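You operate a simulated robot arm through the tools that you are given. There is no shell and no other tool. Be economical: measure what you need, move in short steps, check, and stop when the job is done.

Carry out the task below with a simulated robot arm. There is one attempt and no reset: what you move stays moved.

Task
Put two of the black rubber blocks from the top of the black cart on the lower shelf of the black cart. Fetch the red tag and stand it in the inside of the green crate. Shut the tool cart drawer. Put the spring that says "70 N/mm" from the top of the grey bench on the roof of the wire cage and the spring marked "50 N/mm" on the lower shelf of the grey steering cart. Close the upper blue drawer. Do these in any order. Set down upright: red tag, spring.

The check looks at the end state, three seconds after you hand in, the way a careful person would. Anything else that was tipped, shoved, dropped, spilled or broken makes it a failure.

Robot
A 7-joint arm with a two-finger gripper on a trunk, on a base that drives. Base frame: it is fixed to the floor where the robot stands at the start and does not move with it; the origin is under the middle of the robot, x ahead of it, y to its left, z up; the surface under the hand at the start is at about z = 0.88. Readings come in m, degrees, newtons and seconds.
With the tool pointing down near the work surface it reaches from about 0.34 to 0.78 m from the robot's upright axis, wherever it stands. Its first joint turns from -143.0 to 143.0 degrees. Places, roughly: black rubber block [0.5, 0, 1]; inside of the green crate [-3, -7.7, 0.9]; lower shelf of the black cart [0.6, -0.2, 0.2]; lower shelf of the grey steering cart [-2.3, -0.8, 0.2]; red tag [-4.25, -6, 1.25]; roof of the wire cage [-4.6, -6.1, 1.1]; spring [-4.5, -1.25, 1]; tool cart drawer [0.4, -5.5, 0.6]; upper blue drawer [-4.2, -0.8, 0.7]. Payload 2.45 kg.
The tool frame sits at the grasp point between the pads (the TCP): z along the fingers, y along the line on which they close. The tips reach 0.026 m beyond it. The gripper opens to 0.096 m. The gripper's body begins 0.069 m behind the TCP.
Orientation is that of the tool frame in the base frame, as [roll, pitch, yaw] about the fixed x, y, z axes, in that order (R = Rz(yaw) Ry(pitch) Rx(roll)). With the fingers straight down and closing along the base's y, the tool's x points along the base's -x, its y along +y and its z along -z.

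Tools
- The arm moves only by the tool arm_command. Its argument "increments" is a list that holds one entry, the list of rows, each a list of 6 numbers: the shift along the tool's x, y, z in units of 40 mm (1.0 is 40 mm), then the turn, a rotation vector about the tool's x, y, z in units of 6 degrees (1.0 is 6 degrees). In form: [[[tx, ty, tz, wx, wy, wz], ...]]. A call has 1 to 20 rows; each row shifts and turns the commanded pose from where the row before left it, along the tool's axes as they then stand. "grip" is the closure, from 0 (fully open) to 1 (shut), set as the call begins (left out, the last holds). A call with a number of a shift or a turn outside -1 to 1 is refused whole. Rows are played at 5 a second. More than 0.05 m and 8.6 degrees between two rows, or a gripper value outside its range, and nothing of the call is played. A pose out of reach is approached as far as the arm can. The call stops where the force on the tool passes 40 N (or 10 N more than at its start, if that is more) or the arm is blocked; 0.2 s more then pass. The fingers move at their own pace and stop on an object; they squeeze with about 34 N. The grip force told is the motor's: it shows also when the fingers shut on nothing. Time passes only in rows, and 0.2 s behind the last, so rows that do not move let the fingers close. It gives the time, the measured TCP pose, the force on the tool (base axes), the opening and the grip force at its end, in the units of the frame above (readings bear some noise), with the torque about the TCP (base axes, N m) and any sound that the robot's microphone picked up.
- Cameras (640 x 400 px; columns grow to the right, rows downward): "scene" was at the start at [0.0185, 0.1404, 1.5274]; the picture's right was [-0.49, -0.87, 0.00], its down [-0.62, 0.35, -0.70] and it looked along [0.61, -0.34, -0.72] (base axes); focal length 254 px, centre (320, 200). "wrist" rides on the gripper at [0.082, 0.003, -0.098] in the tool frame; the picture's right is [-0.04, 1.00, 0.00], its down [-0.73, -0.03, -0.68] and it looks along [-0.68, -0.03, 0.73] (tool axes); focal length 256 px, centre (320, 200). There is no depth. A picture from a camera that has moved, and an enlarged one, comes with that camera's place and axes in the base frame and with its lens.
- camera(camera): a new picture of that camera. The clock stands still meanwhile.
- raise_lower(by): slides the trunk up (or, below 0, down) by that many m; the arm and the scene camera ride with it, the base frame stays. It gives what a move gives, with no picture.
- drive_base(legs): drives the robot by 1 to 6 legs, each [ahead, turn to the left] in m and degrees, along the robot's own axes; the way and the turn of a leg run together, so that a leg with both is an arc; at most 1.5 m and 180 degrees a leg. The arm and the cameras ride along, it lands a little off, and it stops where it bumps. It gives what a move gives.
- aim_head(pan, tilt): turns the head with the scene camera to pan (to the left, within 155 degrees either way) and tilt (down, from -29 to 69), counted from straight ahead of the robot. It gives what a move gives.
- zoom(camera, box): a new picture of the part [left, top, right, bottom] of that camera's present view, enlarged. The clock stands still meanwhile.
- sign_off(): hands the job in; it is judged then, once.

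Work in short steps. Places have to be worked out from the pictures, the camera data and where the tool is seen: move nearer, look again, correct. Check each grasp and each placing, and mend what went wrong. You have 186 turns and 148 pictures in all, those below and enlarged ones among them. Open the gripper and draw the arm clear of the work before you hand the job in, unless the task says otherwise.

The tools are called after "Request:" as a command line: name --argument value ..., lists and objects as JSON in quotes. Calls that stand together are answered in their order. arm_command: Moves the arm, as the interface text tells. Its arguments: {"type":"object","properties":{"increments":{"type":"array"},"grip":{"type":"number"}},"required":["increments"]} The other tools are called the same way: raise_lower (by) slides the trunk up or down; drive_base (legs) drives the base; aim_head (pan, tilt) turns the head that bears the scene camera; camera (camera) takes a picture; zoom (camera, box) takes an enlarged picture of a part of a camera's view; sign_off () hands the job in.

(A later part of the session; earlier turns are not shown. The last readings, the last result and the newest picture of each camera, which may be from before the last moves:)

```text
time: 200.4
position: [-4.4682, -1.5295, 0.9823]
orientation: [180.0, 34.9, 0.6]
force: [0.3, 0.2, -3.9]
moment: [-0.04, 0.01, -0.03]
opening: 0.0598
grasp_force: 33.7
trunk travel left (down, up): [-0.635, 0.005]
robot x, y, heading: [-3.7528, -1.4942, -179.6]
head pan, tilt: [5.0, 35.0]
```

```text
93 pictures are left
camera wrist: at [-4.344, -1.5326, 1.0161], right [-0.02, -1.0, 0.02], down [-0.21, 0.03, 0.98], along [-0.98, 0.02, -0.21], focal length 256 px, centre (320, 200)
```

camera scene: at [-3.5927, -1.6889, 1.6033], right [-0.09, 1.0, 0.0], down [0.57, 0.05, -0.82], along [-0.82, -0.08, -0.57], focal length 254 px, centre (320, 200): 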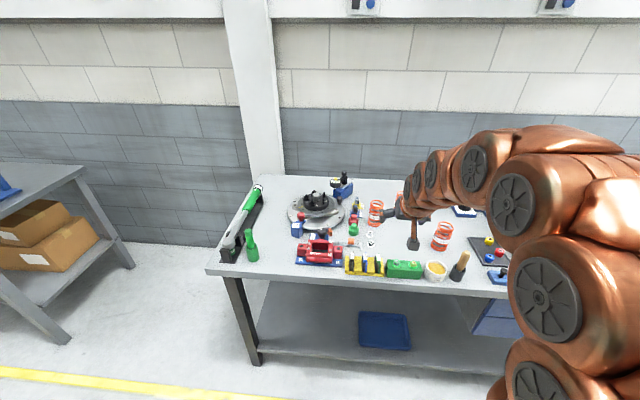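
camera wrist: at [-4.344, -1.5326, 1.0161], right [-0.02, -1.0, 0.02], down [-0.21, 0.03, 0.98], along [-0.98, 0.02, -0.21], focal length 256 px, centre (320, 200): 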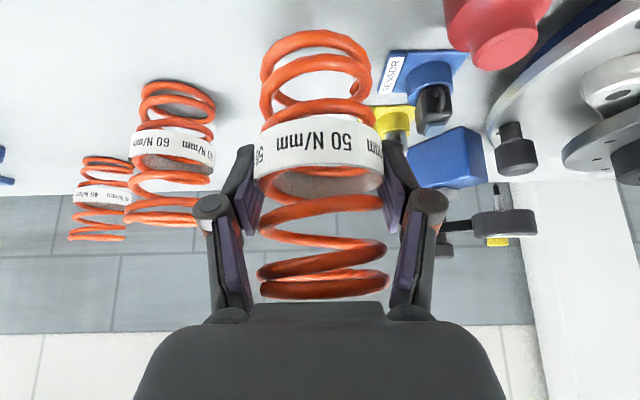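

Held securely. I raise it, retract the arm, back away and swing around via the north to face the steering cart from the west.

Request:
arm_command --increments '[[[-0.5, 0, -0.72, 0, 0, 0], [-0.5, 0, -0.72, 0, 0, 0], [-0.5, 0, -0.72, 0, 0, 0], [-0.5, 0, -0.72, 0, 0, 0], [0.6, 0, -0.42, 0, 0, 0], [0.6, 0, -0.42, 0, 0, 0], [0.6, 0, -0.42, 0, 0, 0], [0, 0, 0, 0, 0, 0]]]'

Request:
drive_base --legs '[[-0.25, 0], [0, -90], [0.64, 0], [0, -90]]'

Request:
aim_head --pan 0 --tilt 40

Request:
camera --camera "scene"

Request:
camera --camera "wrist"

```text
time: 202.2
position: [-4.3796, -1.5304, 1.1235]
orientation: [-180.0, 35.1, 0.6]
force: [-0.4, 0.1, -3.9]
moment: [0.0, 0.02, -0.02]
opening: 0.0598
grasp_force: 33.5
trunk travel left (down, up): [-0.635, 0.005]
robot x, y, heading: [-3.7501, -1.4982, -179.4]
head pan, tilt: [5.0, 35.0]
```

```text
time: 214.9
position: [-2.8752, -0.8335, 1.1222]
orientation: [180.0, 34.9, 179.9]
force: [-0.4, -0.5, -4.7]
moment: [0.0, -0.01, -0.02]
opening: 0.0591
grasp_force: 34.4
trunk travel left (down, up): [-0.635, 0.005]
robot x, y, heading: [-3.5022, -0.8583, -0.3]
head pan, tilt: [5.0, 35.0]
```

```text
time: 215.5
position: [-2.8744, -0.8334, 1.1231]
orientation: [180.0, 34.9, 179.9]
force: [-0.7, 0.7, -3.8]
moment: [0.01, 0.02, 0.04]
opening: 0.0592
grasp_force: 33.3
trunk travel left (down, up): [-0.635, 0.005]
robot x, y, heading: [-3.5027, -0.859, -0.4]
head pan, tilt: [0.0, 40.0]
```

```text
92 pictures are left
camera scene: at [-3.4666, -0.6772, 1.5958], right [0.0, -1.0, 0.0], down [-0.64, 0.0, -0.77], along [0.77, 0.0, -0.64], focal length 254 px, centre (320, 200)
```

scene: 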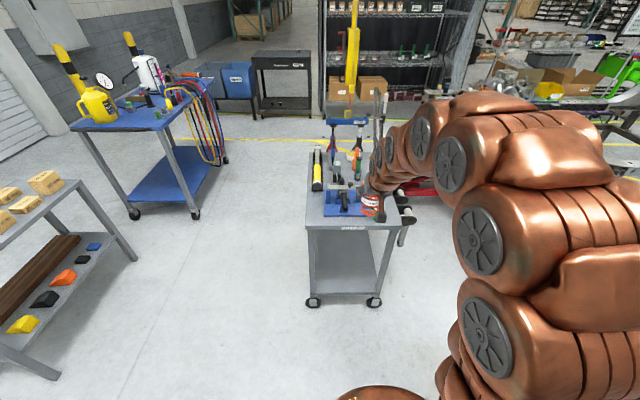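

```text
91 pictures are left
camera wrist: at [-2.996, -0.8298, 1.1563], right [0.03, 1.0, 0.02], down [0.21, -0.03, 0.98], along [0.98, -0.03, -0.21], focal length 256 px, centre (320, 200)
```

wrist: 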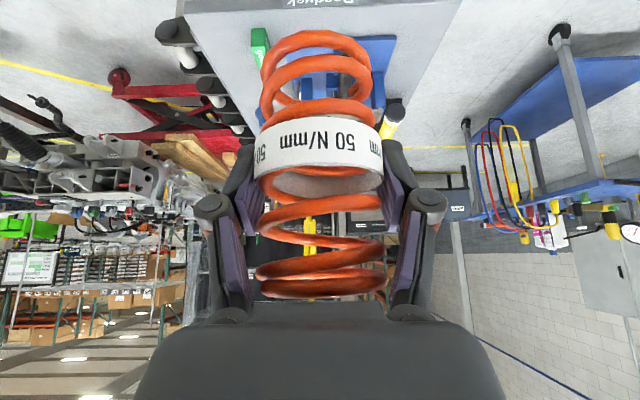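

The steering cart's west end is straight ahead, with the shelf centred near y≈−0.83. I back up a bit and lower the trunk.

Request:
drive_base --legs '[[-0.1, 0]]'

Request:
raise_lower --by -0.4

Request:
raise_lower --by -0.2

Request:
camera --camera "scene"

Request:
camera --camera "wrist"

```text
time: 216.7
position: [-2.975, -0.8308, 1.1223]
orientation: [180.0, 35.0, 179.8]
force: [0.5, 0.3, -3.9]
moment: [0.03, -0.02, -0.02]
opening: 0.059
grasp_force: 34.0
trunk travel left (down, up): [-0.635, 0.005]
robot x, y, heading: [-3.598, -0.8537, -0.1]
head pan, tilt: [0.0, 40.0]
```

```text
time: 220.5
position: [-2.9749, -0.8316, 0.7224]
orientation: [180.0, 35.0, 180.0]
force: [0.7, 0.5, -4.3]
moment: [-0.03, -0.02, -0.02]
opening: 0.0586
grasp_force: 34.2
trunk travel left (down, up): [-0.235, 0.405]
robot x, y, heading: [-3.6011, -0.8564, -0.4]
head pan, tilt: [0.0, 40.0]
```

```text
time: 222.7
position: [-2.9756, -0.8319, 0.5228]
orientation: [179.9, 35.0, 179.9]
force: [-0.5, 0.7, -5.2]
moment: [0.03, -0.01, -0.03]
opening: 0.0589
grasp_force: 33.6
trunk travel left (down, up): [-0.035, 0.605]
robot x, y, heading: [-3.6018, -0.8584, -0.1]
head pan, tilt: [0.0, 40.0]
```

```text
90 pictures are left
camera scene: at [-3.5677, -0.6768, 0.9958], right [0.0, -1.0, 0.0], down [-0.64, 0.0, -0.77], along [0.77, 0.0, -0.64], focal length 254 px, centre (320, 200)
```

scene: 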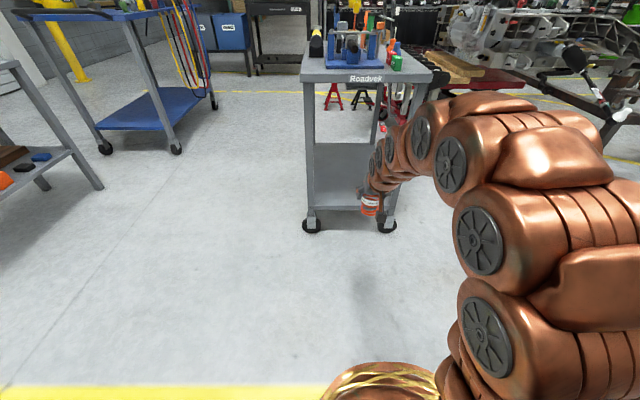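

```text
89 pictures are left
camera wrist: at [-3.0969, -0.8291, 0.5563], right [0.03, 1.0, 0.02], down [0.21, -0.03, 0.98], along [0.98, -0.03, -0.21], focal length 256 px, centre (320, 200)
```

wrist: 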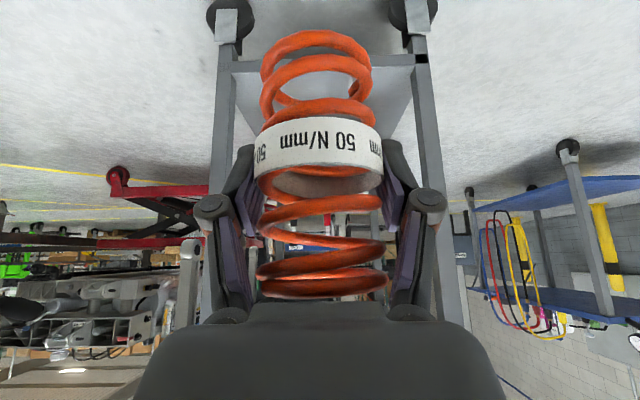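

The shelf top is at z≈0.215, its edge at x≈−2.68, and it's clear between the posts (y −0.98…−0.66). I lower the spring to clear it by a few centimetres and drive in.

Request:
arm_command --increments '[[[0.467, 0, 0.667, 0, 0, 0], [0.467, 0, 0.667, 0, 0, 0], [0.467, 0, 0.667, 0, 0, 0], [0.467, 0, 0.667, 0, 0, 0], [0.3, 0, 0.43, 0, 0, 0], [0, 0, 0, 0, 0, 0]]]'

Request:
drive_base --legs '[[0.4, 0]]'

Request:
camera --camera "wrist"

Request:
camera --camera "scene"

```text
time: 224.1
position: [-2.975, -0.8313, 0.3728]
orientation: [-179.9, 35.1, 179.9]
force: [-0.6, 0.8, -4.8]
moment: [-0.02, -0.04, -0.01]
opening: 0.0589
grasp_force: 34.2
trunk travel left (down, up): [-0.035, 0.605]
robot x, y, heading: [-3.6023, -0.8561, -0.2]
head pan, tilt: [0.0, 40.0]
```

```text
time: 226.6
position: [-2.5717, -0.8349, 0.3713]
orientation: [-180.0, 34.9, 179.9]
force: [-0.2, 0.3, -3.8]
moment: [0.02, -0.02, 0.02]
opening: 0.0591
grasp_force: 33.7
trunk travel left (down, up): [-0.035, 0.605]
robot x, y, heading: [-3.2008, -0.8592, -0.2]
head pan, tilt: [0.0, 40.0]
```

```text
88 pictures are left
camera wrist: at [-2.6939, -0.831, 0.4052], right [0.03, 1.0, 0.02], down [0.21, -0.03, 0.98], along [0.98, -0.03, -0.21], focal length 256 px, centre (320, 200)
```

wrist: 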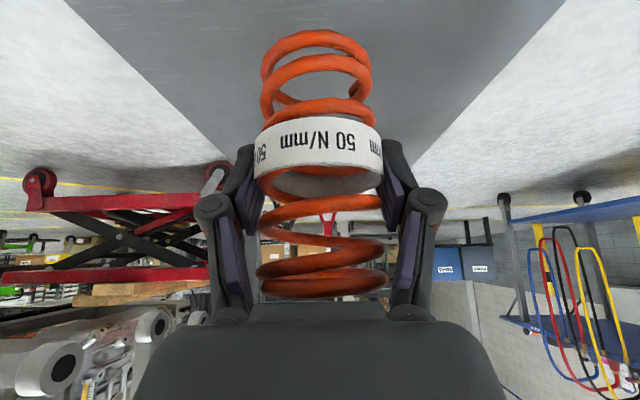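

```text
87 pictures are left
camera scene: at [-3.1647, -0.6788, 0.9958], right [-0.01, -1.0, 0.0], down [-0.64, 0.0, -0.77], along [0.77, 0.0, -0.64], focal length 254 px, centre (320, 200)
```

scene: 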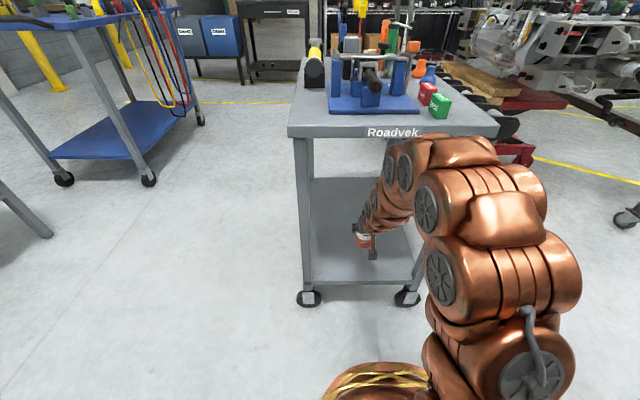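

The spring is over the shelf. I lower it to near contact, then creep.

Request:
arm_command --increments '[[[0.36, 0, 0.52, 0, 0, 0], [0.36, 0, 0.52, 0, 0, 0], [0.25, 0, 0.36, 0, 0, 0], [0, 0, 0, 0, 0, 0]]]'

Request:
arm_command --increments '[[[0.06, 0, 0.08, 0, 0, 0], [0, 0, 0, 0, 0, 0]]]'

Request:
arm_command --increments '[[[0.06, 0, 0.08, 0, 0, 0], [0, 0, 0, 0, 0, 0]]]'

Request:
camera --camera "scene"

```text
time: 227.6
position: [-2.5717, -0.8338, 0.304]
orientation: [179.9, 35.0, 179.9]
force: [-0.5, 0.1, -4.1]
moment: [0.01, 0.0, 0.04]
opening: 0.0589
grasp_force: 33.7
trunk travel left (down, up): [-0.035, 0.605]
robot x, y, heading: [-3.1991, -0.8585, -0.3]
head pan, tilt: [0.0, 40.0]
```

```text
time: 228.2
position: [-2.5714, -0.8345, 0.2988]
orientation: [-180.0, 35.0, 179.9]
force: [-0.6, 0.3, -3.5]
moment: [0.02, -0.01, 0.0]
opening: 0.0588
grasp_force: 34.0
trunk travel left (down, up): [-0.035, 0.605]
robot x, y, heading: [-3.1994, -0.8624, -0.5]
head pan, tilt: [0.0, 40.0]
```

```text
time: 228.8
position: [-2.5702, -0.8337, 0.2951]
orientation: [180.0, 35.0, 179.9]
force: [0.1, -0.4, -4.4]
moment: [0.03, -0.03, 0.03]
opening: 0.059
grasp_force: 34.3
trunk travel left (down, up): [-0.035, 0.605]
robot x, y, heading: [-3.1974, -0.8589, 0.0]
head pan, tilt: [0.0, 40.0]
```

```text
86 pictures are left
camera scene: at [-3.1647, -0.6788, 0.9958], right [-0.01, -1.0, 0.0], down [-0.64, 0.0, -0.77], along [0.77, 0.0, -0.64], focal length 254 px, centre (320, 200)
```

scene: 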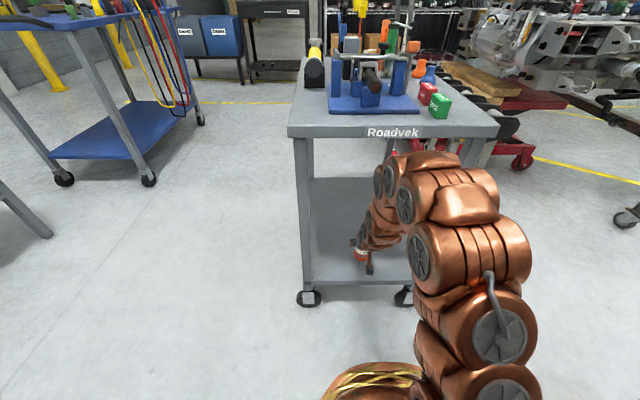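

I keep creeping toward contact.

Request:
arm_command --increments '[[[0.06, 0, 0.08, 0, 0, 0], [0, 0, 0, 0, 0, 0]]]'

Request:
arm_command --increments '[[[0.05, 0, 0.07, 0, 0, 0], [0, 0, 0, 0, 0, 0]]]'

Request:
arm_command --increments '[[[0.05, 0, 0.07, 0, 0, 0], [0, 0, 0, 0, 0, 0]]]'

Request:
zoom --camera "scene" --box '[280, 180, 440, 320]'

```text
time: 229.4
position: [-2.5724, -0.8339, 0.292]
orientation: [179.9, 35.0, 179.9]
force: [0.0, 0.0, -4.2]
moment: [-0.02, 0.02, 0.01]
opening: 0.059
grasp_force: 33.8
trunk travel left (down, up): [-0.035, 0.605]
robot x, y, heading: [-3.1975, -0.8568, -0.4]
head pan, tilt: [0.0, 40.0]
```

```text
time: 230.0
position: [-2.5717, -0.8344, 0.289]
orientation: [180.0, 34.9, 179.8]
force: [0.1, 0.1, -4.4]
moment: [0.04, -0.04, -0.02]
opening: 0.0591
grasp_force: 33.4
trunk travel left (down, up): [-0.035, 0.605]
robot x, y, heading: [-3.2024, -0.8614, -0.5]
head pan, tilt: [0.0, 40.0]
```

```text
time: 230.6
position: [-2.5716, -0.8351, 0.2853]
orientation: [-179.9, 35.0, 179.9]
force: [0.4, 0.6, -4.3]
moment: [0.01, -0.04, -0.05]
opening: 0.0588
grasp_force: 33.9
trunk travel left (down, up): [-0.035, 0.605]
robot x, y, heading: [-3.1969, -0.858, -0.5]
head pan, tilt: [0.0, 40.0]
```

```text
2.86 times, centred on (360, 250) of scene
camera zoom: at [-3.1647, -0.6788, 0.9958], right [-0.01, -1.0, 0.0], down [-0.64, 0.0, -0.77], along [0.77, 0.0, -0.64], focal length 724 px, centre (206, 57)
```

zoom: 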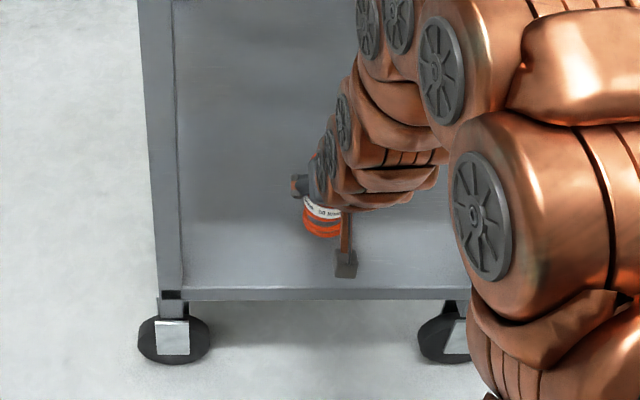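

Still no contact, so I continue.

Request:
arm_command --increments '[[[0.05, 0, 0.07, 0, 0, 0], [0, 0, 0, 0, 0, 0]]]'

Request:
arm_command --increments '[[[0.05, 0, 0.07, 0, 0, 0], [0, 0, 0, 0, 0, 0]]]'

Request:
arm_command --increments '[[[0.05, 0, 0.07, 0, 0, 0], [0, 0, 0, 0, 0, 0]]]'

Request:
arm_command --increments '[[[0.05, 0, 0.07, 0, 0, 0], [0, 0, 0, 0, 0, 0]]]'

Request:
camera --camera "wrist"

```text
time: 231.2
position: [-2.572, -0.8348, 0.2824]
orientation: [-179.9, 35.0, 179.9]
force: [0.2, -0.3, -4.2]
moment: [-0.02, -0.02, 0.02]
opening: 0.0587
grasp_force: 34.6
trunk travel left (down, up): [-0.035, 0.605]
robot x, y, heading: [-3.2018, -0.8607, -0.3]
head pan, tilt: [0.0, 40.0]
```

```text
time: 231.8
position: [-2.5727, -0.8347, 0.2777]
orientation: [179.9, 35.1, 179.9]
force: [0.3, 0.0, -3.8]
moment: [0.02, 0.0, -0.01]
opening: 0.0588
grasp_force: 34.2
trunk travel left (down, up): [-0.035, 0.605]
robot x, y, heading: [-3.2058, -0.8571, -0.3]
head pan, tilt: [0.0, 40.0]
```

```text
time: 232.4
position: [-2.5719, -0.8328, 0.2743]
orientation: [180.0, 35.1, 179.9]
force: [-0.3, -0.2, -3.7]
moment: [0.0, 0.0, 0.0]
opening: 0.0589
grasp_force: 33.5
trunk travel left (down, up): [-0.035, 0.605]
robot x, y, heading: [-3.1962, -0.8553, 0.1]
head pan, tilt: [0.0, 40.0]
```

```text
time: 233.0
position: [-2.5724, -0.835, 0.2695]
orientation: [180.0, 34.9, 179.9]
force: [-0.5, -0.2, -4.4]
moment: [-0.01, -0.03, -0.01]
opening: 0.059
grasp_force: 33.9
trunk travel left (down, up): [-0.035, 0.605]
robot x, y, heading: [-3.1993, -0.8608, -0.5]
head pan, tilt: [0.0, 40.0]
```

```text
84 pictures are left
camera wrist: at [-2.6938, -0.8307, 0.3044], right [0.03, 1.0, 0.02], down [0.21, -0.03, 0.98], along [0.98, -0.03, -0.21], focal length 256 px, centre (320, 200)
```

wrist: 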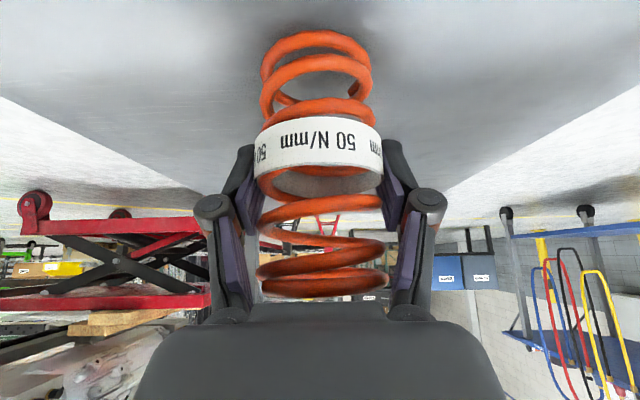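

The shelf seems lower than estimated (perhaps z≈0.17). I continue with slightly larger steps.

Request:
arm_command --increments '[[[0.07, 0, 0.1, 0, 0, 0], [0.07, 0, 0.1, 0, 0, 0], [0, 0, 0, 0, 0, 0]]]'

Request:
arm_command --increments '[[[0.07, 0, 0.1, 0, 0, 0], [0, 0, 0, 0, 0, 0]]]'

Request:
arm_command --increments '[[[0.05, 0, 0.07, 0, 0, 0], [0, 0, 0, 0, 0, 0]]]'

Request:
arm_command --increments '[[[0.05, 0, 0.07, 0, 0, 0], [0, 0, 0, 0, 0, 0]]]'

Request:
camera --camera "wrist"

```text
time: 233.8
position: [-2.5715, -0.8341, 0.2621]
orientation: [180.0, 35.1, 179.9]
force: [-4.1, 0.1, 11.2]
moment: [0.41, 0.2, 0.14]
opening: 0.0593
grasp_force: 34.0
trunk travel left (down, up): [-0.035, 0.605]
robot x, y, heading: [-3.1984, -0.8586, -0.2]
head pan, tilt: [0.0, 40.0]
```

```text
time: 234.3
position: [-2.5699, -0.8329, 0.259]
orientation: [179.9, 35.5, 179.8]
force: [-4.6, -0.2, 23.1]
moment: [0.61, 0.12, 0.19]
opening: 0.0596
grasp_force: 34.1
trunk travel left (down, up): [-0.035, 0.605]
robot x, y, heading: [-3.1977, -0.8614, -0.4]
head pan, tilt: [0.0, 40.0]
stopped in row 2: the force on the tool passed its limit at 41 N (the readings are from after the stop); the commanded pose is now the measured one
```

```text
time: 234.7
position: [-2.5697, -0.8333, 0.2594]
orientation: [180.0, 35.9, 179.8]
force: [-6.2, 0.2, 23.5]
moment: [0.65, 0.82, 0.18]
opening: 0.0594
grasp_force: 34.1
trunk travel left (down, up): [-0.035, 0.605]
robot x, y, heading: [-3.1986, -0.8556, -0.3]
head pan, tilt: [0.0, 40.0]
stopped in row 1: the force on the tool passed its limit at 46 N (the readings are from after the stop); the commanded pose is now the measured one
```

```text
time: 235.0
position: [-2.5673, -0.8344, 0.2592]
orientation: [179.9, 35.9, 179.8]
force: [-4.6, -0.5, 23.0]
moment: [0.55, 0.94, 0.13]
opening: 0.0597
grasp_force: 34.1
trunk travel left (down, up): [-0.035, 0.605]
robot x, y, heading: [-3.1964, -0.8593, -0.1]
head pan, tilt: [0.0, 40.0]
stopped in row 1: the force on the tool passed its limit at 46 N (the readings are from after the stop); the commanded pose is now the measured one
```

```text
83 pictures are left
camera wrist: at [-2.6903, -0.8307, 0.2912], right [0.04, 1.0, 0.02], down [0.2, -0.03, 0.98], along [0.98, -0.03, -0.2], focal length 256 px, centre (320, 200)
```

wrist: 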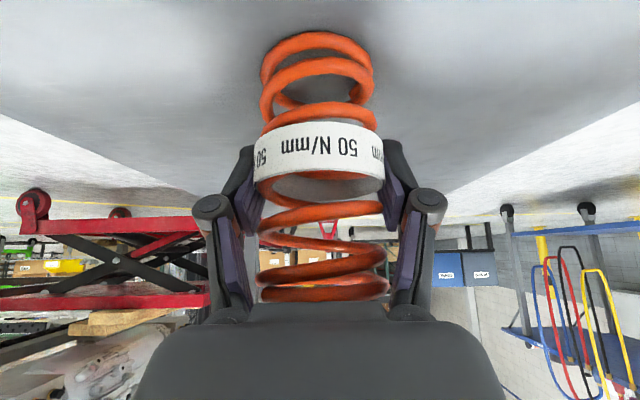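

Contact with the shelf is made. I ease off the pressure, restore the tilt, open and retreat along the tool axis.

Request:
arm_command --increments '[[[-0.03, 0, -0.04, 0, 0.13, 0], [0, 0, 0, 0, 0, 0]]]'

Request:
arm_command --increments '[[[0, 0, 0, 0, 0, 0], [0, 0, 0, 0, 0, 0], [0, 0, 0, 0, 0, 0], [0, 0, 0, 0, 0, 0], [0, 0, -0.3, 0, 0, 0], [0, 0, -0.5, 0, 0, 0], [0, 0, -0.7, 0, 0, 0], [0, 0, -1, 0, 0, 0], [0, 0, 0, 0, 0, 0]]]' --grip 0

Request:
drive_base --legs '[[-0.4, 0]]'

Request:
camera --camera "wrist"

```text
time: 235.6
position: [-2.5682, -0.8336, 0.2594]
orientation: [179.9, 35.0, 179.8]
force: [1.9, -0.5, 3.7]
moment: [0.06, -0.36, -0.02]
opening: 0.0593
grasp_force: 33.9
trunk travel left (down, up): [-0.035, 0.605]
robot x, y, heading: [-3.2043, -0.8593, -0.1]
head pan, tilt: [0.0, 40.0]
```

```text
time: 237.6
position: [-2.6265, -0.8346, 0.3427]
orientation: [179.9, 34.9, 179.8]
force: [-0.3, 0.6, -0.5]
moment: [0.01, -0.02, 0.02]
opening: 0.0959
grasp_force: 0.0
trunk travel left (down, up): [-0.035, 0.605]
robot x, y, heading: [-3.1986, -0.8606, -0.5]
head pan, tilt: [0.0, 40.0]
```

```text
time: 240.1
position: [-3.0307, -0.8303, 0.3418]
orientation: [179.9, 35.0, 179.9]
force: [-0.2, 1.0, 0.5]
moment: [-0.02, -0.03, 0.01]
opening: 0.096
grasp_force: 0.1
trunk travel left (down, up): [-0.035, 0.605]
robot x, y, heading: [-3.5989, -0.8589, -0.1]
head pan, tilt: [0.0, 40.0]
```

```text
82 pictures are left
camera wrist: at [-3.152, -0.8282, 0.3762], right [0.03, 1.0, 0.02], down [0.21, -0.03, 0.98], along [0.98, -0.03, -0.21], focal length 256 px, centre (320, 200)
```

wrist: 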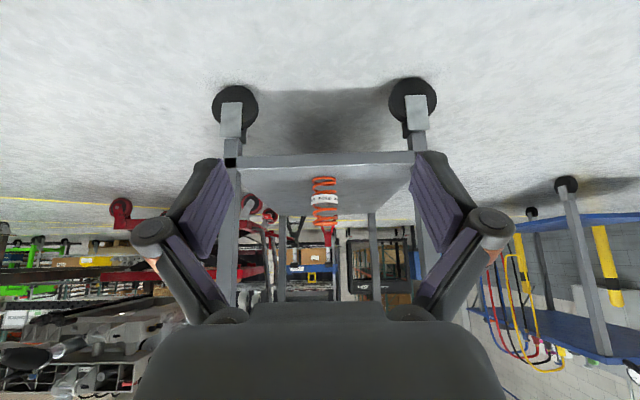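

The 50 N/mm spring stands upright on the steering cart's lower shelf. I raise the trunk and return to the bench for the 70 N/mm spring.

Request:
raise_lower --by 0.4

Request:
raise_lower --by 0.2

Request:
arm_command --increments '[[[-0.574, 0, -0.819, 0, 0, 0], [-0.574, 0, -0.819, 0, 0, 0], [-0.574, 0, -0.819, 0, 0, 0], [-0.574, 0, -0.819, 0, 0, 0], [-0.574, 0, -0.819, 0, 0, 0]]]'

Request:
drive_base --legs '[[0.05, 0], [0, -90], [0.42, 0], [0, -90]]'

Request:
camera --camera "wrist"

Request:
camera --camera "scene"

```text
time: 243.9
position: [-3.0308, -0.831, 0.7427]
orientation: [179.8, 35.0, 179.8]
force: [-0.1, -0.4, -0.4]
moment: [0.0, 0.01, 0.0]
opening: 0.0961
grasp_force: 0.1
trunk travel left (down, up): [-0.435, 0.205]
robot x, y, heading: [-3.6035, -0.8582, -0.3]
head pan, tilt: [0.0, 40.0]
```

```text
time: 246.1
position: [-3.0299, -0.8322, 0.9424]
orientation: [180.0, 35.1, 179.9]
force: [0.0, -0.2, -0.8]
moment: [0.01, 0.01, 0.01]
opening: 0.0959
grasp_force: 0.1
trunk travel left (down, up): [-0.635, 0.005]
robot x, y, heading: [-3.602, -0.8569, -0.1]
head pan, tilt: [0.0, 40.0]
```

```text
time: 247.3
position: [-3.0298, -0.8321, 1.1414]
orientation: [179.9, 34.8, 180.0]
force: [0.0, -0.5, -0.9]
moment: [0.01, 0.01, -0.02]
opening: 0.0959
grasp_force: 0.1
trunk travel left (down, up): [-0.635, 0.005]
robot x, y, heading: [-3.6028, -0.8559, -0.3]
head pan, tilt: [0.0, 40.0]
```

```text
time: 258.0
position: [-4.1269, -1.3105, 1.1423]
orientation: [179.9, 35.0, 0.9]
force: [0.2, 0.1, 0.9]
moment: [-0.01, 0.01, -0.01]
opening: 0.096
grasp_force: 0.1
trunk travel left (down, up): [-0.635, 0.005]
robot x, y, heading: [-3.5524, -1.2784, -179.4]
head pan, tilt: [0.0, 40.0]
```

```text
81 pictures are left
camera wrist: at [-4.0028, -1.3124, 1.1757], right [-0.02, -1.0, 0.02], down [-0.21, 0.03, 0.98], along [-0.98, 0.01, -0.21], focal length 256 px, centre (320, 200)
```

wrist: 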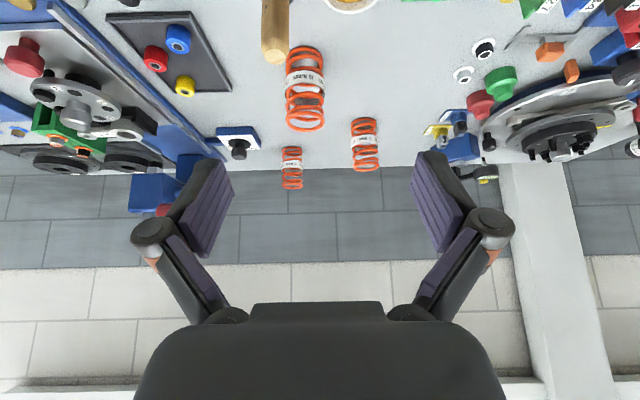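

```text
80 pictures are left
camera scene: at [-3.5889, -1.4596, 1.5958], right [-0.01, 1.0, 0.0], down [0.64, 0.01, -0.77], along [-0.77, -0.01, -0.64], focal length 254 px, centre (320, 200)
```

scene: 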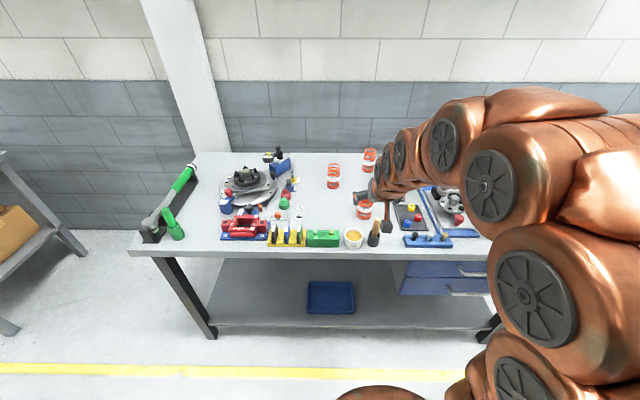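

A brush with a wooden handle stands just in front of the 70 spring. I zoom in to check the clearance.

Request:
zoom --camera "scene" --box '[320, 180, 420, 260]'

Request:
zoom --camera "wrist" --box '[220, 0, 400, 140]'

```text
5.00 times, centred on (370, 220) of scene
camera zoom: at [-3.5889, -1.4596, 1.5958], right [-0.01, 1.0, 0.0], down [0.64, 0.01, -0.77], along [-0.77, -0.01, -0.64], focal length 1267 px, centre (70, 100)
```

zoom: 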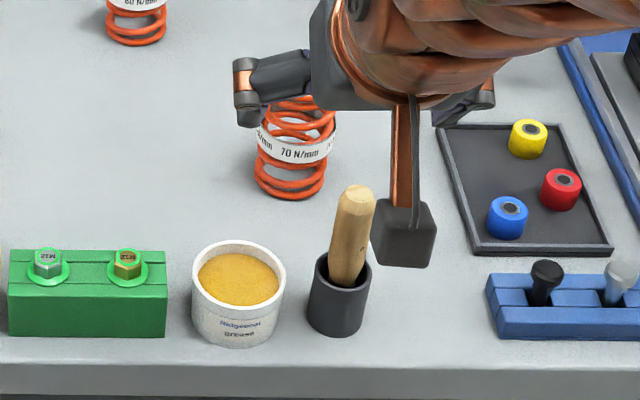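

```text
2.86 times, centred on (310, 70) of wrist
camera zoom: at [-4.0028, -1.3124, 1.1757], right [-0.02, -1.0, 0.02], down [-0.21, 0.03, 0.98], along [-0.98, 0.01, -0.21], focal length 731 px, centre (349, 571)
```

zoom: 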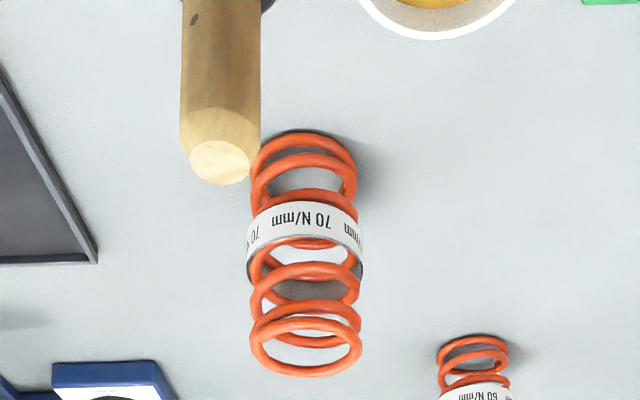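

The handle top is at (−4.24, −1.266, 0.97), which would block a tilted wrist. So I use a straight-down grasp on the 70 spring, at about (−4.347, −1.290).

Request:
arm_command --increments '[[[0, 0, 0, 0, 0.97, 0], [0, 0, 0, 0, 0.97, 0], [0, 0, 0, 0, 0.97, 0], [0, 0, 0, 0, 0.97, 0], [0, 0, 0, 0, 0.97, 0], [0, 0, 0, 0, 0.97, 0], [0, 0, 0, 0, 0, 0]]]'

Request:
drive_base --legs '[[0.17, 0]]'

Request:
camera --camera "wrist"

```text
time: 259.6
position: [-4.1275, -1.311, 1.1414]
orientation: [180.0, -0.1, 0.9]
force: [0.7, -0.3, 0.6]
moment: [0.03, 0.03, 0.01]
opening: 0.0959
grasp_force: 0.0
trunk travel left (down, up): [-0.635, 0.005]
robot x, y, heading: [-3.5528, -1.2731, -179.2]
head pan, tilt: [0.0, 40.0]
```

```text
time: 261.1
position: [-4.299, -1.3136, 1.1416]
orientation: [179.9, 0.0, 0.9]
force: [0.4, 0.0, 0.6]
moment: [-0.01, 0.01, 0.0]
opening: 0.0962
grasp_force: 0.1
trunk travel left (down, up): [-0.635, 0.005]
robot x, y, heading: [-3.7278, -1.2795, -179.1]
head pan, tilt: [0.0, 40.0]
```

```text
77 pictures are left
camera wrist: at [-4.2159, -1.3153, 1.2404], right [-0.02, -1.0, 0.0], down [-0.73, 0.02, 0.68], along [-0.68, 0.02, -0.73], focal length 256 px, centre (320, 200)
```

wrist: 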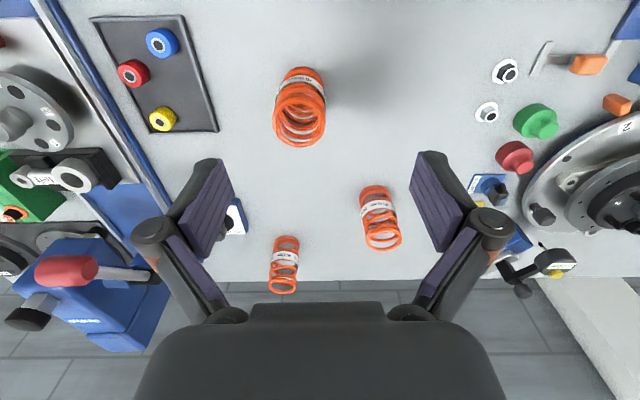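

The top ring gives the centre at (−4.343, −1.290). I shift and descend around it.

Request:
arm_command --increments '[[[-0.55, -0.3, 0.3, 0, 0, 0], [-0.55, -0.29, 0.3, 0, 0, 0], [0, 0, 0.8, 0, 0, 0], [0, 0, 0.6, 0, 0, 0], [0, 0, 0.5, 0, 0, 0], [0, 0, 0, 0, 0, 0]]]' --grip 0.05

Request:
camera --camera "wrist"

```text
time: 262.5
position: [-4.3437, -1.2896, 1.0413]
orientation: [179.9, 0.1, 1.0]
force: [0.3, 0.7, 0.2]
moment: [0.0, 0.0, 0.0]
opening: 0.0914
grasp_force: 0.1
trunk travel left (down, up): [-0.635, 0.005]
robot x, y, heading: [-3.7276, -1.2773, -179.3]
head pan, tilt: [0.0, 40.0]
```

```text
76 pictures are left
camera wrist: at [-4.2608, -1.293, 1.14], right [-0.02, -1.0, 0.0], down [-0.73, 0.02, 0.68], along [-0.68, 0.02, -0.73], focal length 256 px, centre (320, 200)
```

wrist: 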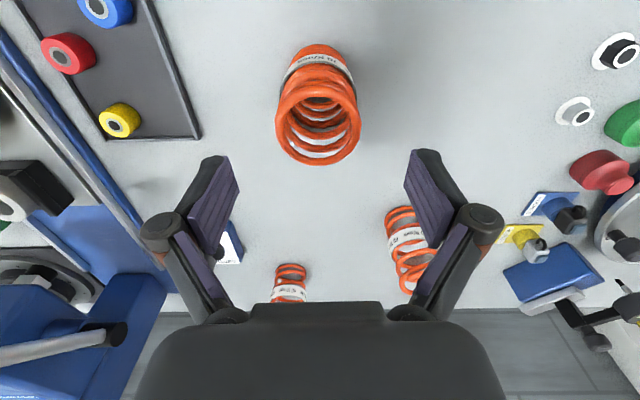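

Centred. I descend to the band and grip.

Request:
arm_command --increments '[[[0.1, 0, 0.6, 0, 0, 0], [0, 0, 0.6, 0, 0, 0], [0, 0, 0.6, 0, 0, 0], [0, 0, 0.6, 0, 0, 0], [0, 0, 0.1, 0, 0, 0], [0, 0, 0, 0, 0, 0]]]'

Request:
arm_command --increments '[[[0, 0, 0, 0, 0, 0], [0, 0, 0, 0, 0, 0], [0, 0, 0, 0, 0, 0], [0, 0, 0, 0, 0, 0], [0, 0, -0.15, 0, 0, 0], [0, 0, -0.3, 0, 0, 0], [0, 0, -0.4, 0, 0, 0], [0, 0, 0, 0, 0, 0]]]' --grip 1

Request:
camera --camera "wrist"

```text
time: 263.9
position: [-4.3411, -1.2908, 0.942]
orientation: [179.9, -0.1, 1.0]
force: [0.0, -0.5, 0.7]
moment: [0.02, 0.0, 0.03]
opening: 0.0911
grasp_force: 0.1
trunk travel left (down, up): [-0.635, 0.005]
robot x, y, heading: [-3.7251, -1.277, -178.8]
head pan, tilt: [0.0, 40.0]
```

```text
time: 265.7
position: [-4.3397, -1.29, 0.9767]
orientation: [179.9, 0.1, 0.8]
force: [0.6, 0.1, -3.9]
moment: [-0.03, -0.04, 0.02]
opening: 0.0592
grasp_force: 34.2
trunk travel left (down, up): [-0.635, 0.005]
robot x, y, heading: [-3.7279, -1.2781, -179.2]
head pan, tilt: [0.0, 40.0]
```

```text
75 pictures are left
camera wrist: at [-4.257, -1.2922, 1.0746], right [-0.02, -1.0, 0.0], down [-0.73, 0.02, 0.68], along [-0.68, 0.02, -0.73], focal length 256 px, centre (320, 200)
```

wrist: 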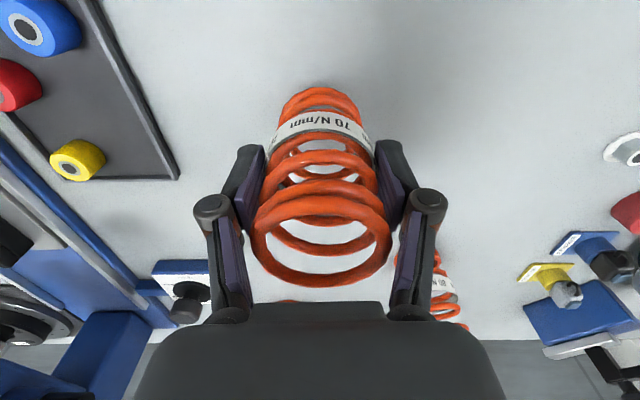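

The 70 N/mm spring is held. I raise it, back away from the bench, turn south and survey.

Request:
arm_command --increments '[[[0, 0, -0.8, 0, 0, 0], [0, 0, -1, 0, 0, 0], [0, 0, -1, 0, 0, 0], [0, 0, -1, 0, 0, 0], [0, 0, -1, 0, 0, 0], [0, 0, 0, 0, 0, 0]]]'

Request:
drive_base --legs '[[-0.45, 0], [0, 90]]'

Request:
aim_head --pan 0 --tilt 15

Request:
camera --camera "scene"

```text
time: 267.1
position: [-4.3404, -1.2914, 1.1693]
orientation: [179.9, 0.0, 0.9]
force: [0.3, -0.6, -4.9]
moment: [0.02, -0.03, 0.01]
opening: 0.0592
grasp_force: 34.1
trunk travel left (down, up): [-0.635, 0.005]
robot x, y, heading: [-3.7265, -1.2807, -179.1]
head pan, tilt: [0.0, 40.0]
```

```text
time: 273.7
position: [-3.2574, -1.8866, 1.1683]
orientation: [179.8, 0.0, 91.6]
force: [0.3, -0.1, -3.7]
moment: [0.06, 0.0, 0.04]
opening: 0.0589
grasp_force: 33.9
trunk travel left (down, up): [-0.635, 0.005]
robot x, y, heading: [-3.2755, -1.2693, -88.8]
head pan, tilt: [0.0, 40.0]
```

```text
time: 274.6
position: [-3.258, -1.8877, 1.1692]
orientation: [179.9, 0.0, 91.5]
force: [-0.3, -0.5, -4.4]
moment: [-0.02, -0.01, 0.0]
opening: 0.059
grasp_force: 34.4
trunk travel left (down, up): [-0.635, 0.005]
robot x, y, heading: [-3.2747, -1.2682, -88.7]
head pan, tilt: [0.0, 15.0]
```

```text
74 pictures are left
camera scene: at [-3.0948, -1.3136, 1.6352], right [-1.0, -0.02, 0.0], down [-0.01, 0.26, -0.97], along [0.02, -0.97, -0.26], focal length 254 px, centre (320, 200)
```

scene: 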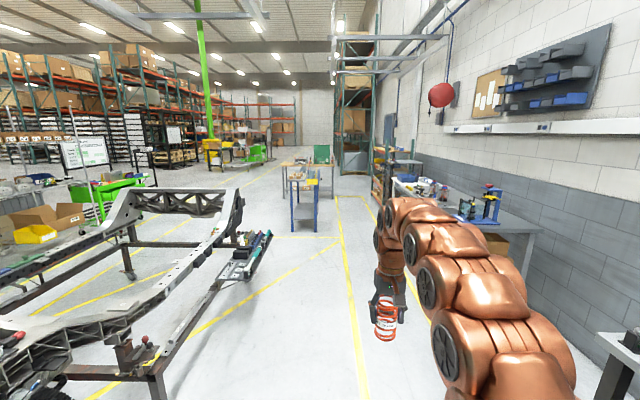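

The aisle south is clear between the chassis and the second bench, with a blue table near (−2.75, −5.4). I drive 2.6 m south and look again.

Request:
drive_base --legs '[[0, -3.5], [1.3, 0], [1.3, 0]]'

Request:
aim_head --pan -10 --tilt 18

Request:
camera --camera "scene"

```text
time: 287.7
position: [-3.3782, -4.4983, 1.1686]
orientation: [179.9, 0.0, 88.3]
force: [0.1, 0.1, -4.1]
moment: [-0.01, -0.01, 0.03]
opening: 0.0594
grasp_force: 34.1
trunk travel left (down, up): [-0.635, 0.005]
robot x, y, heading: [-3.3637, -3.8822, -92.0]
head pan, tilt: [0.0, 15.0]
```

```text
time: 288.4
position: [-3.3763, -4.4988, 1.1693]
orientation: [180.0, -0.1, 88.3]
force: [-0.1, -0.2, -3.5]
moment: [0.04, 0.01, 0.02]
opening: 0.059
grasp_force: 33.7
trunk travel left (down, up): [-0.635, 0.005]
robot x, y, heading: [-3.3621, -3.884, -91.8]
head pan, tilt: [-10.0, 18.0]
```

```text
73 pictures are left
camera scene: at [-3.1987, -3.9337, 1.6304], right [-0.98, 0.21, 0.0], down [0.06, 0.3, -0.95], along [-0.2, -0.93, -0.31], focal length 254 px, centre (320, 200)
```

scene: 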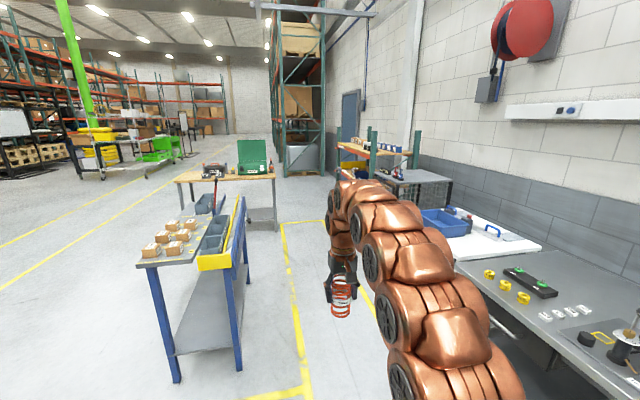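

The cage (dark mesh box with a flat roof) is at about (−4.6, −6.1), and the green crate sits on a table farther south. I continue 1.2 m and look at the cage.

Request:
drive_base --legs '[[0, -2], [1.2, 0]]'

Request:
aim_head --pan -45 --tilt 22

Request:
camera --camera "scene"

```text
time: 295.0
position: [-3.4869, -5.71, 1.1678]
orientation: [179.8, -0.1, 86.0]
force: [0.1, 0.3, -2.9]
moment: [0.03, 0.0, -0.01]
opening: 0.0593
grasp_force: 34.0
trunk travel left (down, up): [-0.635, 0.005]
robot x, y, heading: [-3.4443, -5.0971, -94.5]
head pan, tilt: [-10.0, 18.0]
```

```text
time: 296.0
position: [-3.4861, -5.7113, 1.168]
orientation: [179.9, 0.0, 86.0]
force: [0.3, -0.4, -4.4]
moment: [0.02, -0.02, -0.02]
opening: 0.0588
grasp_force: 34.4
trunk travel left (down, up): [-0.635, 0.005]
robot x, y, heading: [-3.446, -5.0975, -94.0]
head pan, tilt: [-45.0, 22.0]
```

```text
72 pictures are left
camera scene: at [-3.3338, -5.1236, 1.6239], right [-0.65, 0.76, 0.0], down [0.28, 0.25, -0.93], along [-0.7, -0.61, -0.37], focal length 254 px, centre (320, 200)
```

scene: 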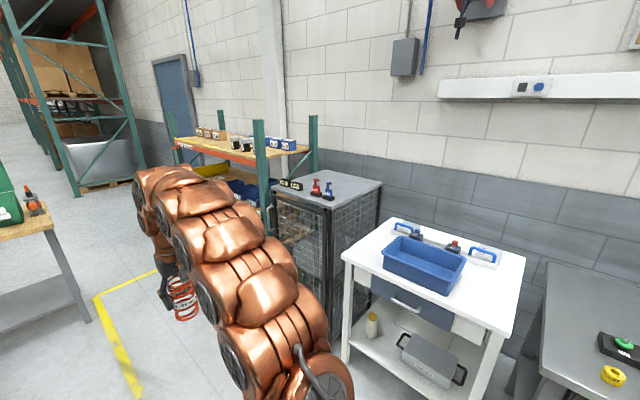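

The cage roof holds a few items, including red and blue tags. I zoom in on it.

Request:
zoom --camera "scene" --box '[260, 160, 400, 230]'

```text
4.57 times, centred on (330, 195) of scene
camera zoom: at [-3.3338, -5.1236, 1.6239], right [-0.65, 0.76, 0.0], down [0.28, 0.25, -0.93], along [-0.7, -0.61, -0.37], focal length 1159 px, centre (274, 223)
```

zoom: 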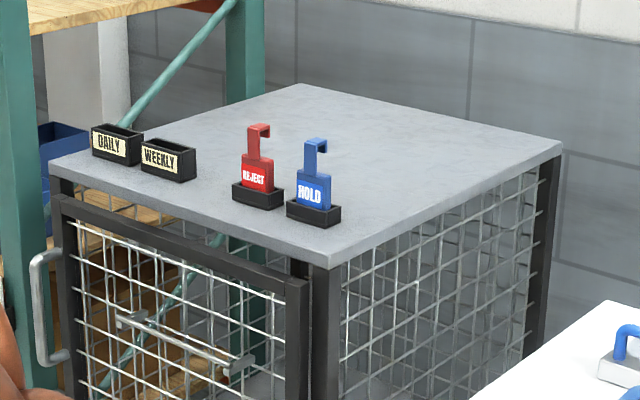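

The red "REJECT" tag stands in a slotted holder in the front row on the roof. The spring can go behind that row. I drive to face the cage squarely from the east.

Request:
drive_base --legs '[[0, 7.7], [1.02, 0], [0, -93.7]]'

Request:
arm_command --increments '[[[0, 0, -1, 0, 0, 0], [0, 0, -1, 0, 0, 0], [0, 0, -1, 0, 0, 0], [0, 0, -1, 0, 0, 0], [0, 0, -0.6, 0, 0, 0], [0, 0, 0, 0, 0, 0]]]'

Request:
aim_head --pan 5 --tilt 30

Request:
camera --camera "scene"

Request:
camera --camera "wrist"

```text
time: 305.8
position: [-3.997, -6.1185, 1.1693]
orientation: [179.9, -0.1, -0.2]
force: [-0.1, 0.0, -3.8]
moment: [0.01, -0.02, 0.04]
opening: 0.0591
grasp_force: 34.4
trunk travel left (down, up): [-0.635, 0.005]
robot x, y, heading: [-3.3803, -6.1169, 179.5]
head pan, tilt: [-45.0, 22.0]
```

```text
time: 307.2
position: [-3.996, -6.1186, 1.2681]
orientation: [-180.0, 0.0, -0.1]
force: [0.9, 0.0, -4.9]
moment: [0.0, -0.05, -0.01]
opening: 0.0587
grasp_force: 33.9
out of reach, approached as far as the arm can: row 3, 4, 5
trunk travel left (down, up): [-0.635, 0.005]
robot x, y, heading: [-3.3825, -6.117, 179.7]
head pan, tilt: [-45.0, 22.0]
```

```text
time: 308.4
position: [-3.9952, -6.1177, 1.2686]
orientation: [179.9, 0.0, -0.1]
force: [0.3, 0.9, -4.5]
moment: [0.03, -0.02, 0.03]
opening: 0.0588
grasp_force: 33.5
trunk travel left (down, up): [-0.635, 0.005]
robot x, y, heading: [-3.3852, -6.1181, 179.5]
head pan, tilt: [5.0, 30.0]
```

```text
70 pictures are left
camera scene: at [-3.4249, -6.3072, 1.6111], right [-0.08, 1.0, 0.0], down [0.5, 0.04, -0.87], along [-0.86, -0.07, -0.5], focal length 254 px, centre (320, 200)
```

scene: 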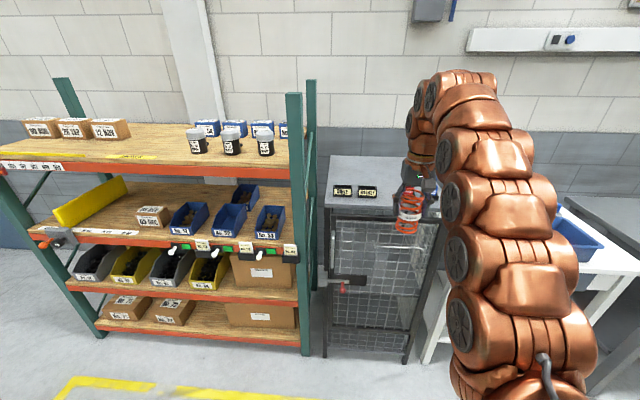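

```text
69 pictures are left
camera wrist: at [-3.9126, -6.1215, 1.3665], right [-0.04, -1.0, 0.0], down [-0.73, 0.03, 0.68], along [-0.68, 0.03, -0.73], focal length 256 px, centre (320, 200)
```

wrist: 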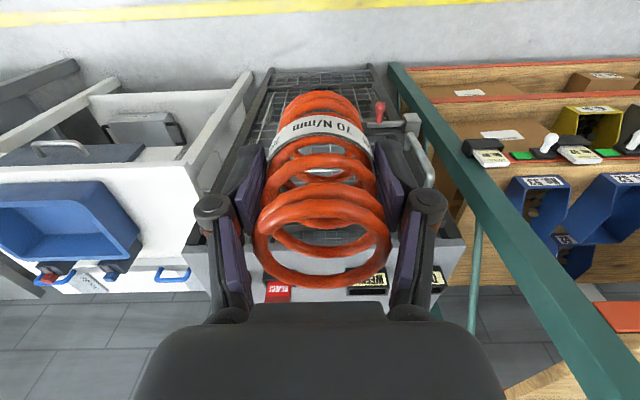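

The arm tops out at z≈1.27 here (spring bottom about 1.20), and the tag tops are near 1.21. The DAILY and WEEKLY holders are only about 1.15 high, so I'll cross above them at y≈−6.24. I shift the arm sideways.

Request:
arm_command --increments '[[[0, 0.8, 0, 0, 0, 0], [0, 0.8, 0, 0, 0, 0], [0, 0.8, 0, 0, 0, 0], [0, 0.65, 0, 0, 0, 0], [0, 0, 0, 0, 0, 0]]]'

Request:
camera --camera "wrist"

Request:
zoom --camera "scene" --box '[280, 130, 460, 260]'

```text
time: 309.6
position: [-3.9938, -6.2395, 1.2551]
orientation: [179.8, 0.0, -0.1]
force: [0.1, -0.9, -4.6]
moment: [-0.01, -0.02, 0.01]
opening: 0.0591
grasp_force: 33.3
out of reach, approached as far as the arm can: row 3
trunk travel left (down, up): [-0.635, 0.005]
robot x, y, heading: [-3.3798, -6.1124, 180.0]
head pan, tilt: [5.0, 30.0]
```

```text
68 pictures are left
camera wrist: at [-3.9106, -6.2432, 1.354], right [-0.04, -1.0, 0.0], down [-0.73, 0.03, 0.68], along [-0.68, 0.03, -0.73], focal length 256 px, centre (320, 200)
```

wrist: 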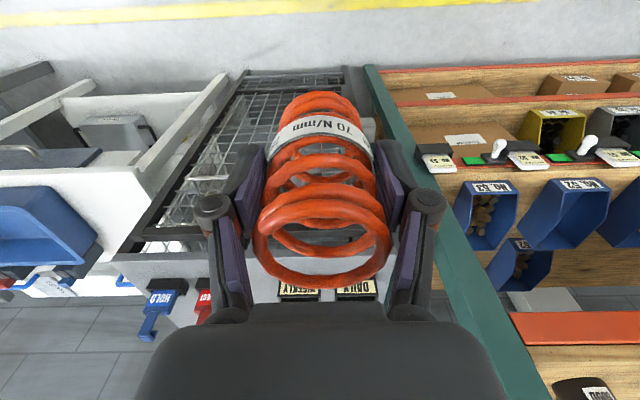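

```text
3.08 times, centred on (370, 195) of scene
camera zoom: at [-3.4249, -6.3076, 1.6111], right [-0.08, 1.0, 0.0], down [0.5, 0.04, -0.87], along [-0.86, -0.07, -0.5], focal length 780 px, centre (166, 215)
```

zoom: 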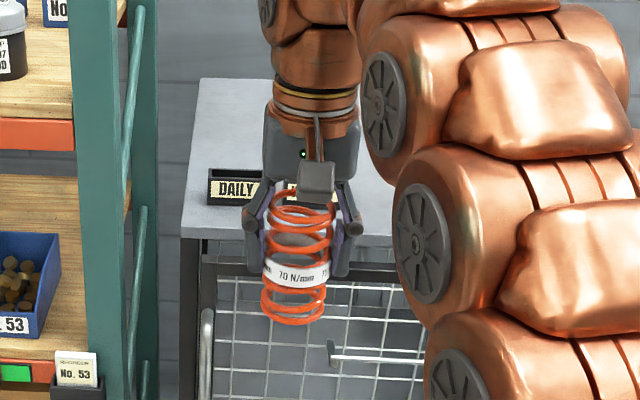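

Spring bottom is at about 1.186 and holder tops at about 1.15, so there's clearance. I drive forward 0.3 m first and check.

Request:
drive_base --legs '[[0.25, 0]]'

Request:
camera --camera "wrist"

Request:
zoom --camera "scene" --box '[280, 130, 520, 290]'

```text
time: 311.4
position: [-4.2431, -6.2384, 1.2558]
orientation: [179.9, 0.0, -0.1]
force: [-0.1, 0.2, -3.8]
moment: [-0.03, 0.02, -0.01]
opening: 0.0589
grasp_force: 34.0
trunk travel left (down, up): [-0.635, 0.005]
robot x, y, heading: [-3.6298, -6.1133, 179.7]
head pan, tilt: [5.0, 30.0]
```

```text
66 pictures are left
camera wrist: at [-4.16, -6.2419, 1.354], right [-0.04, -1.0, 0.0], down [-0.73, 0.03, 0.68], along [-0.68, 0.03, -0.73], focal length 256 px, centre (320, 200)
```

wrist: 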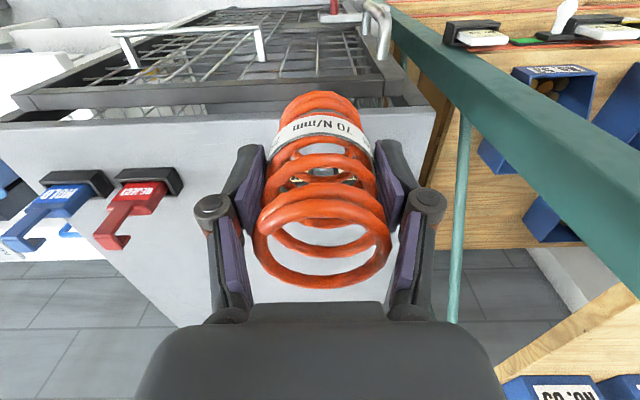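

```text
2.50 times, centred on (400, 210) of scene
camera zoom: at [-3.6741, -6.3063, 1.6111], right [-0.08, 1.0, 0.0], down [0.5, 0.04, -0.87], along [-0.86, -0.07, -0.5], focal length 634 px, centre (120, 175)
```

zoom: 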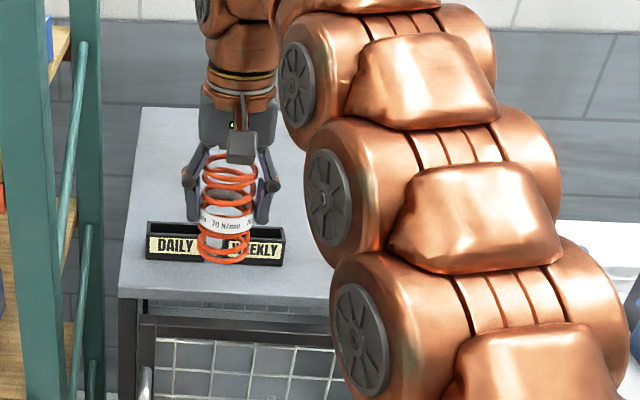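

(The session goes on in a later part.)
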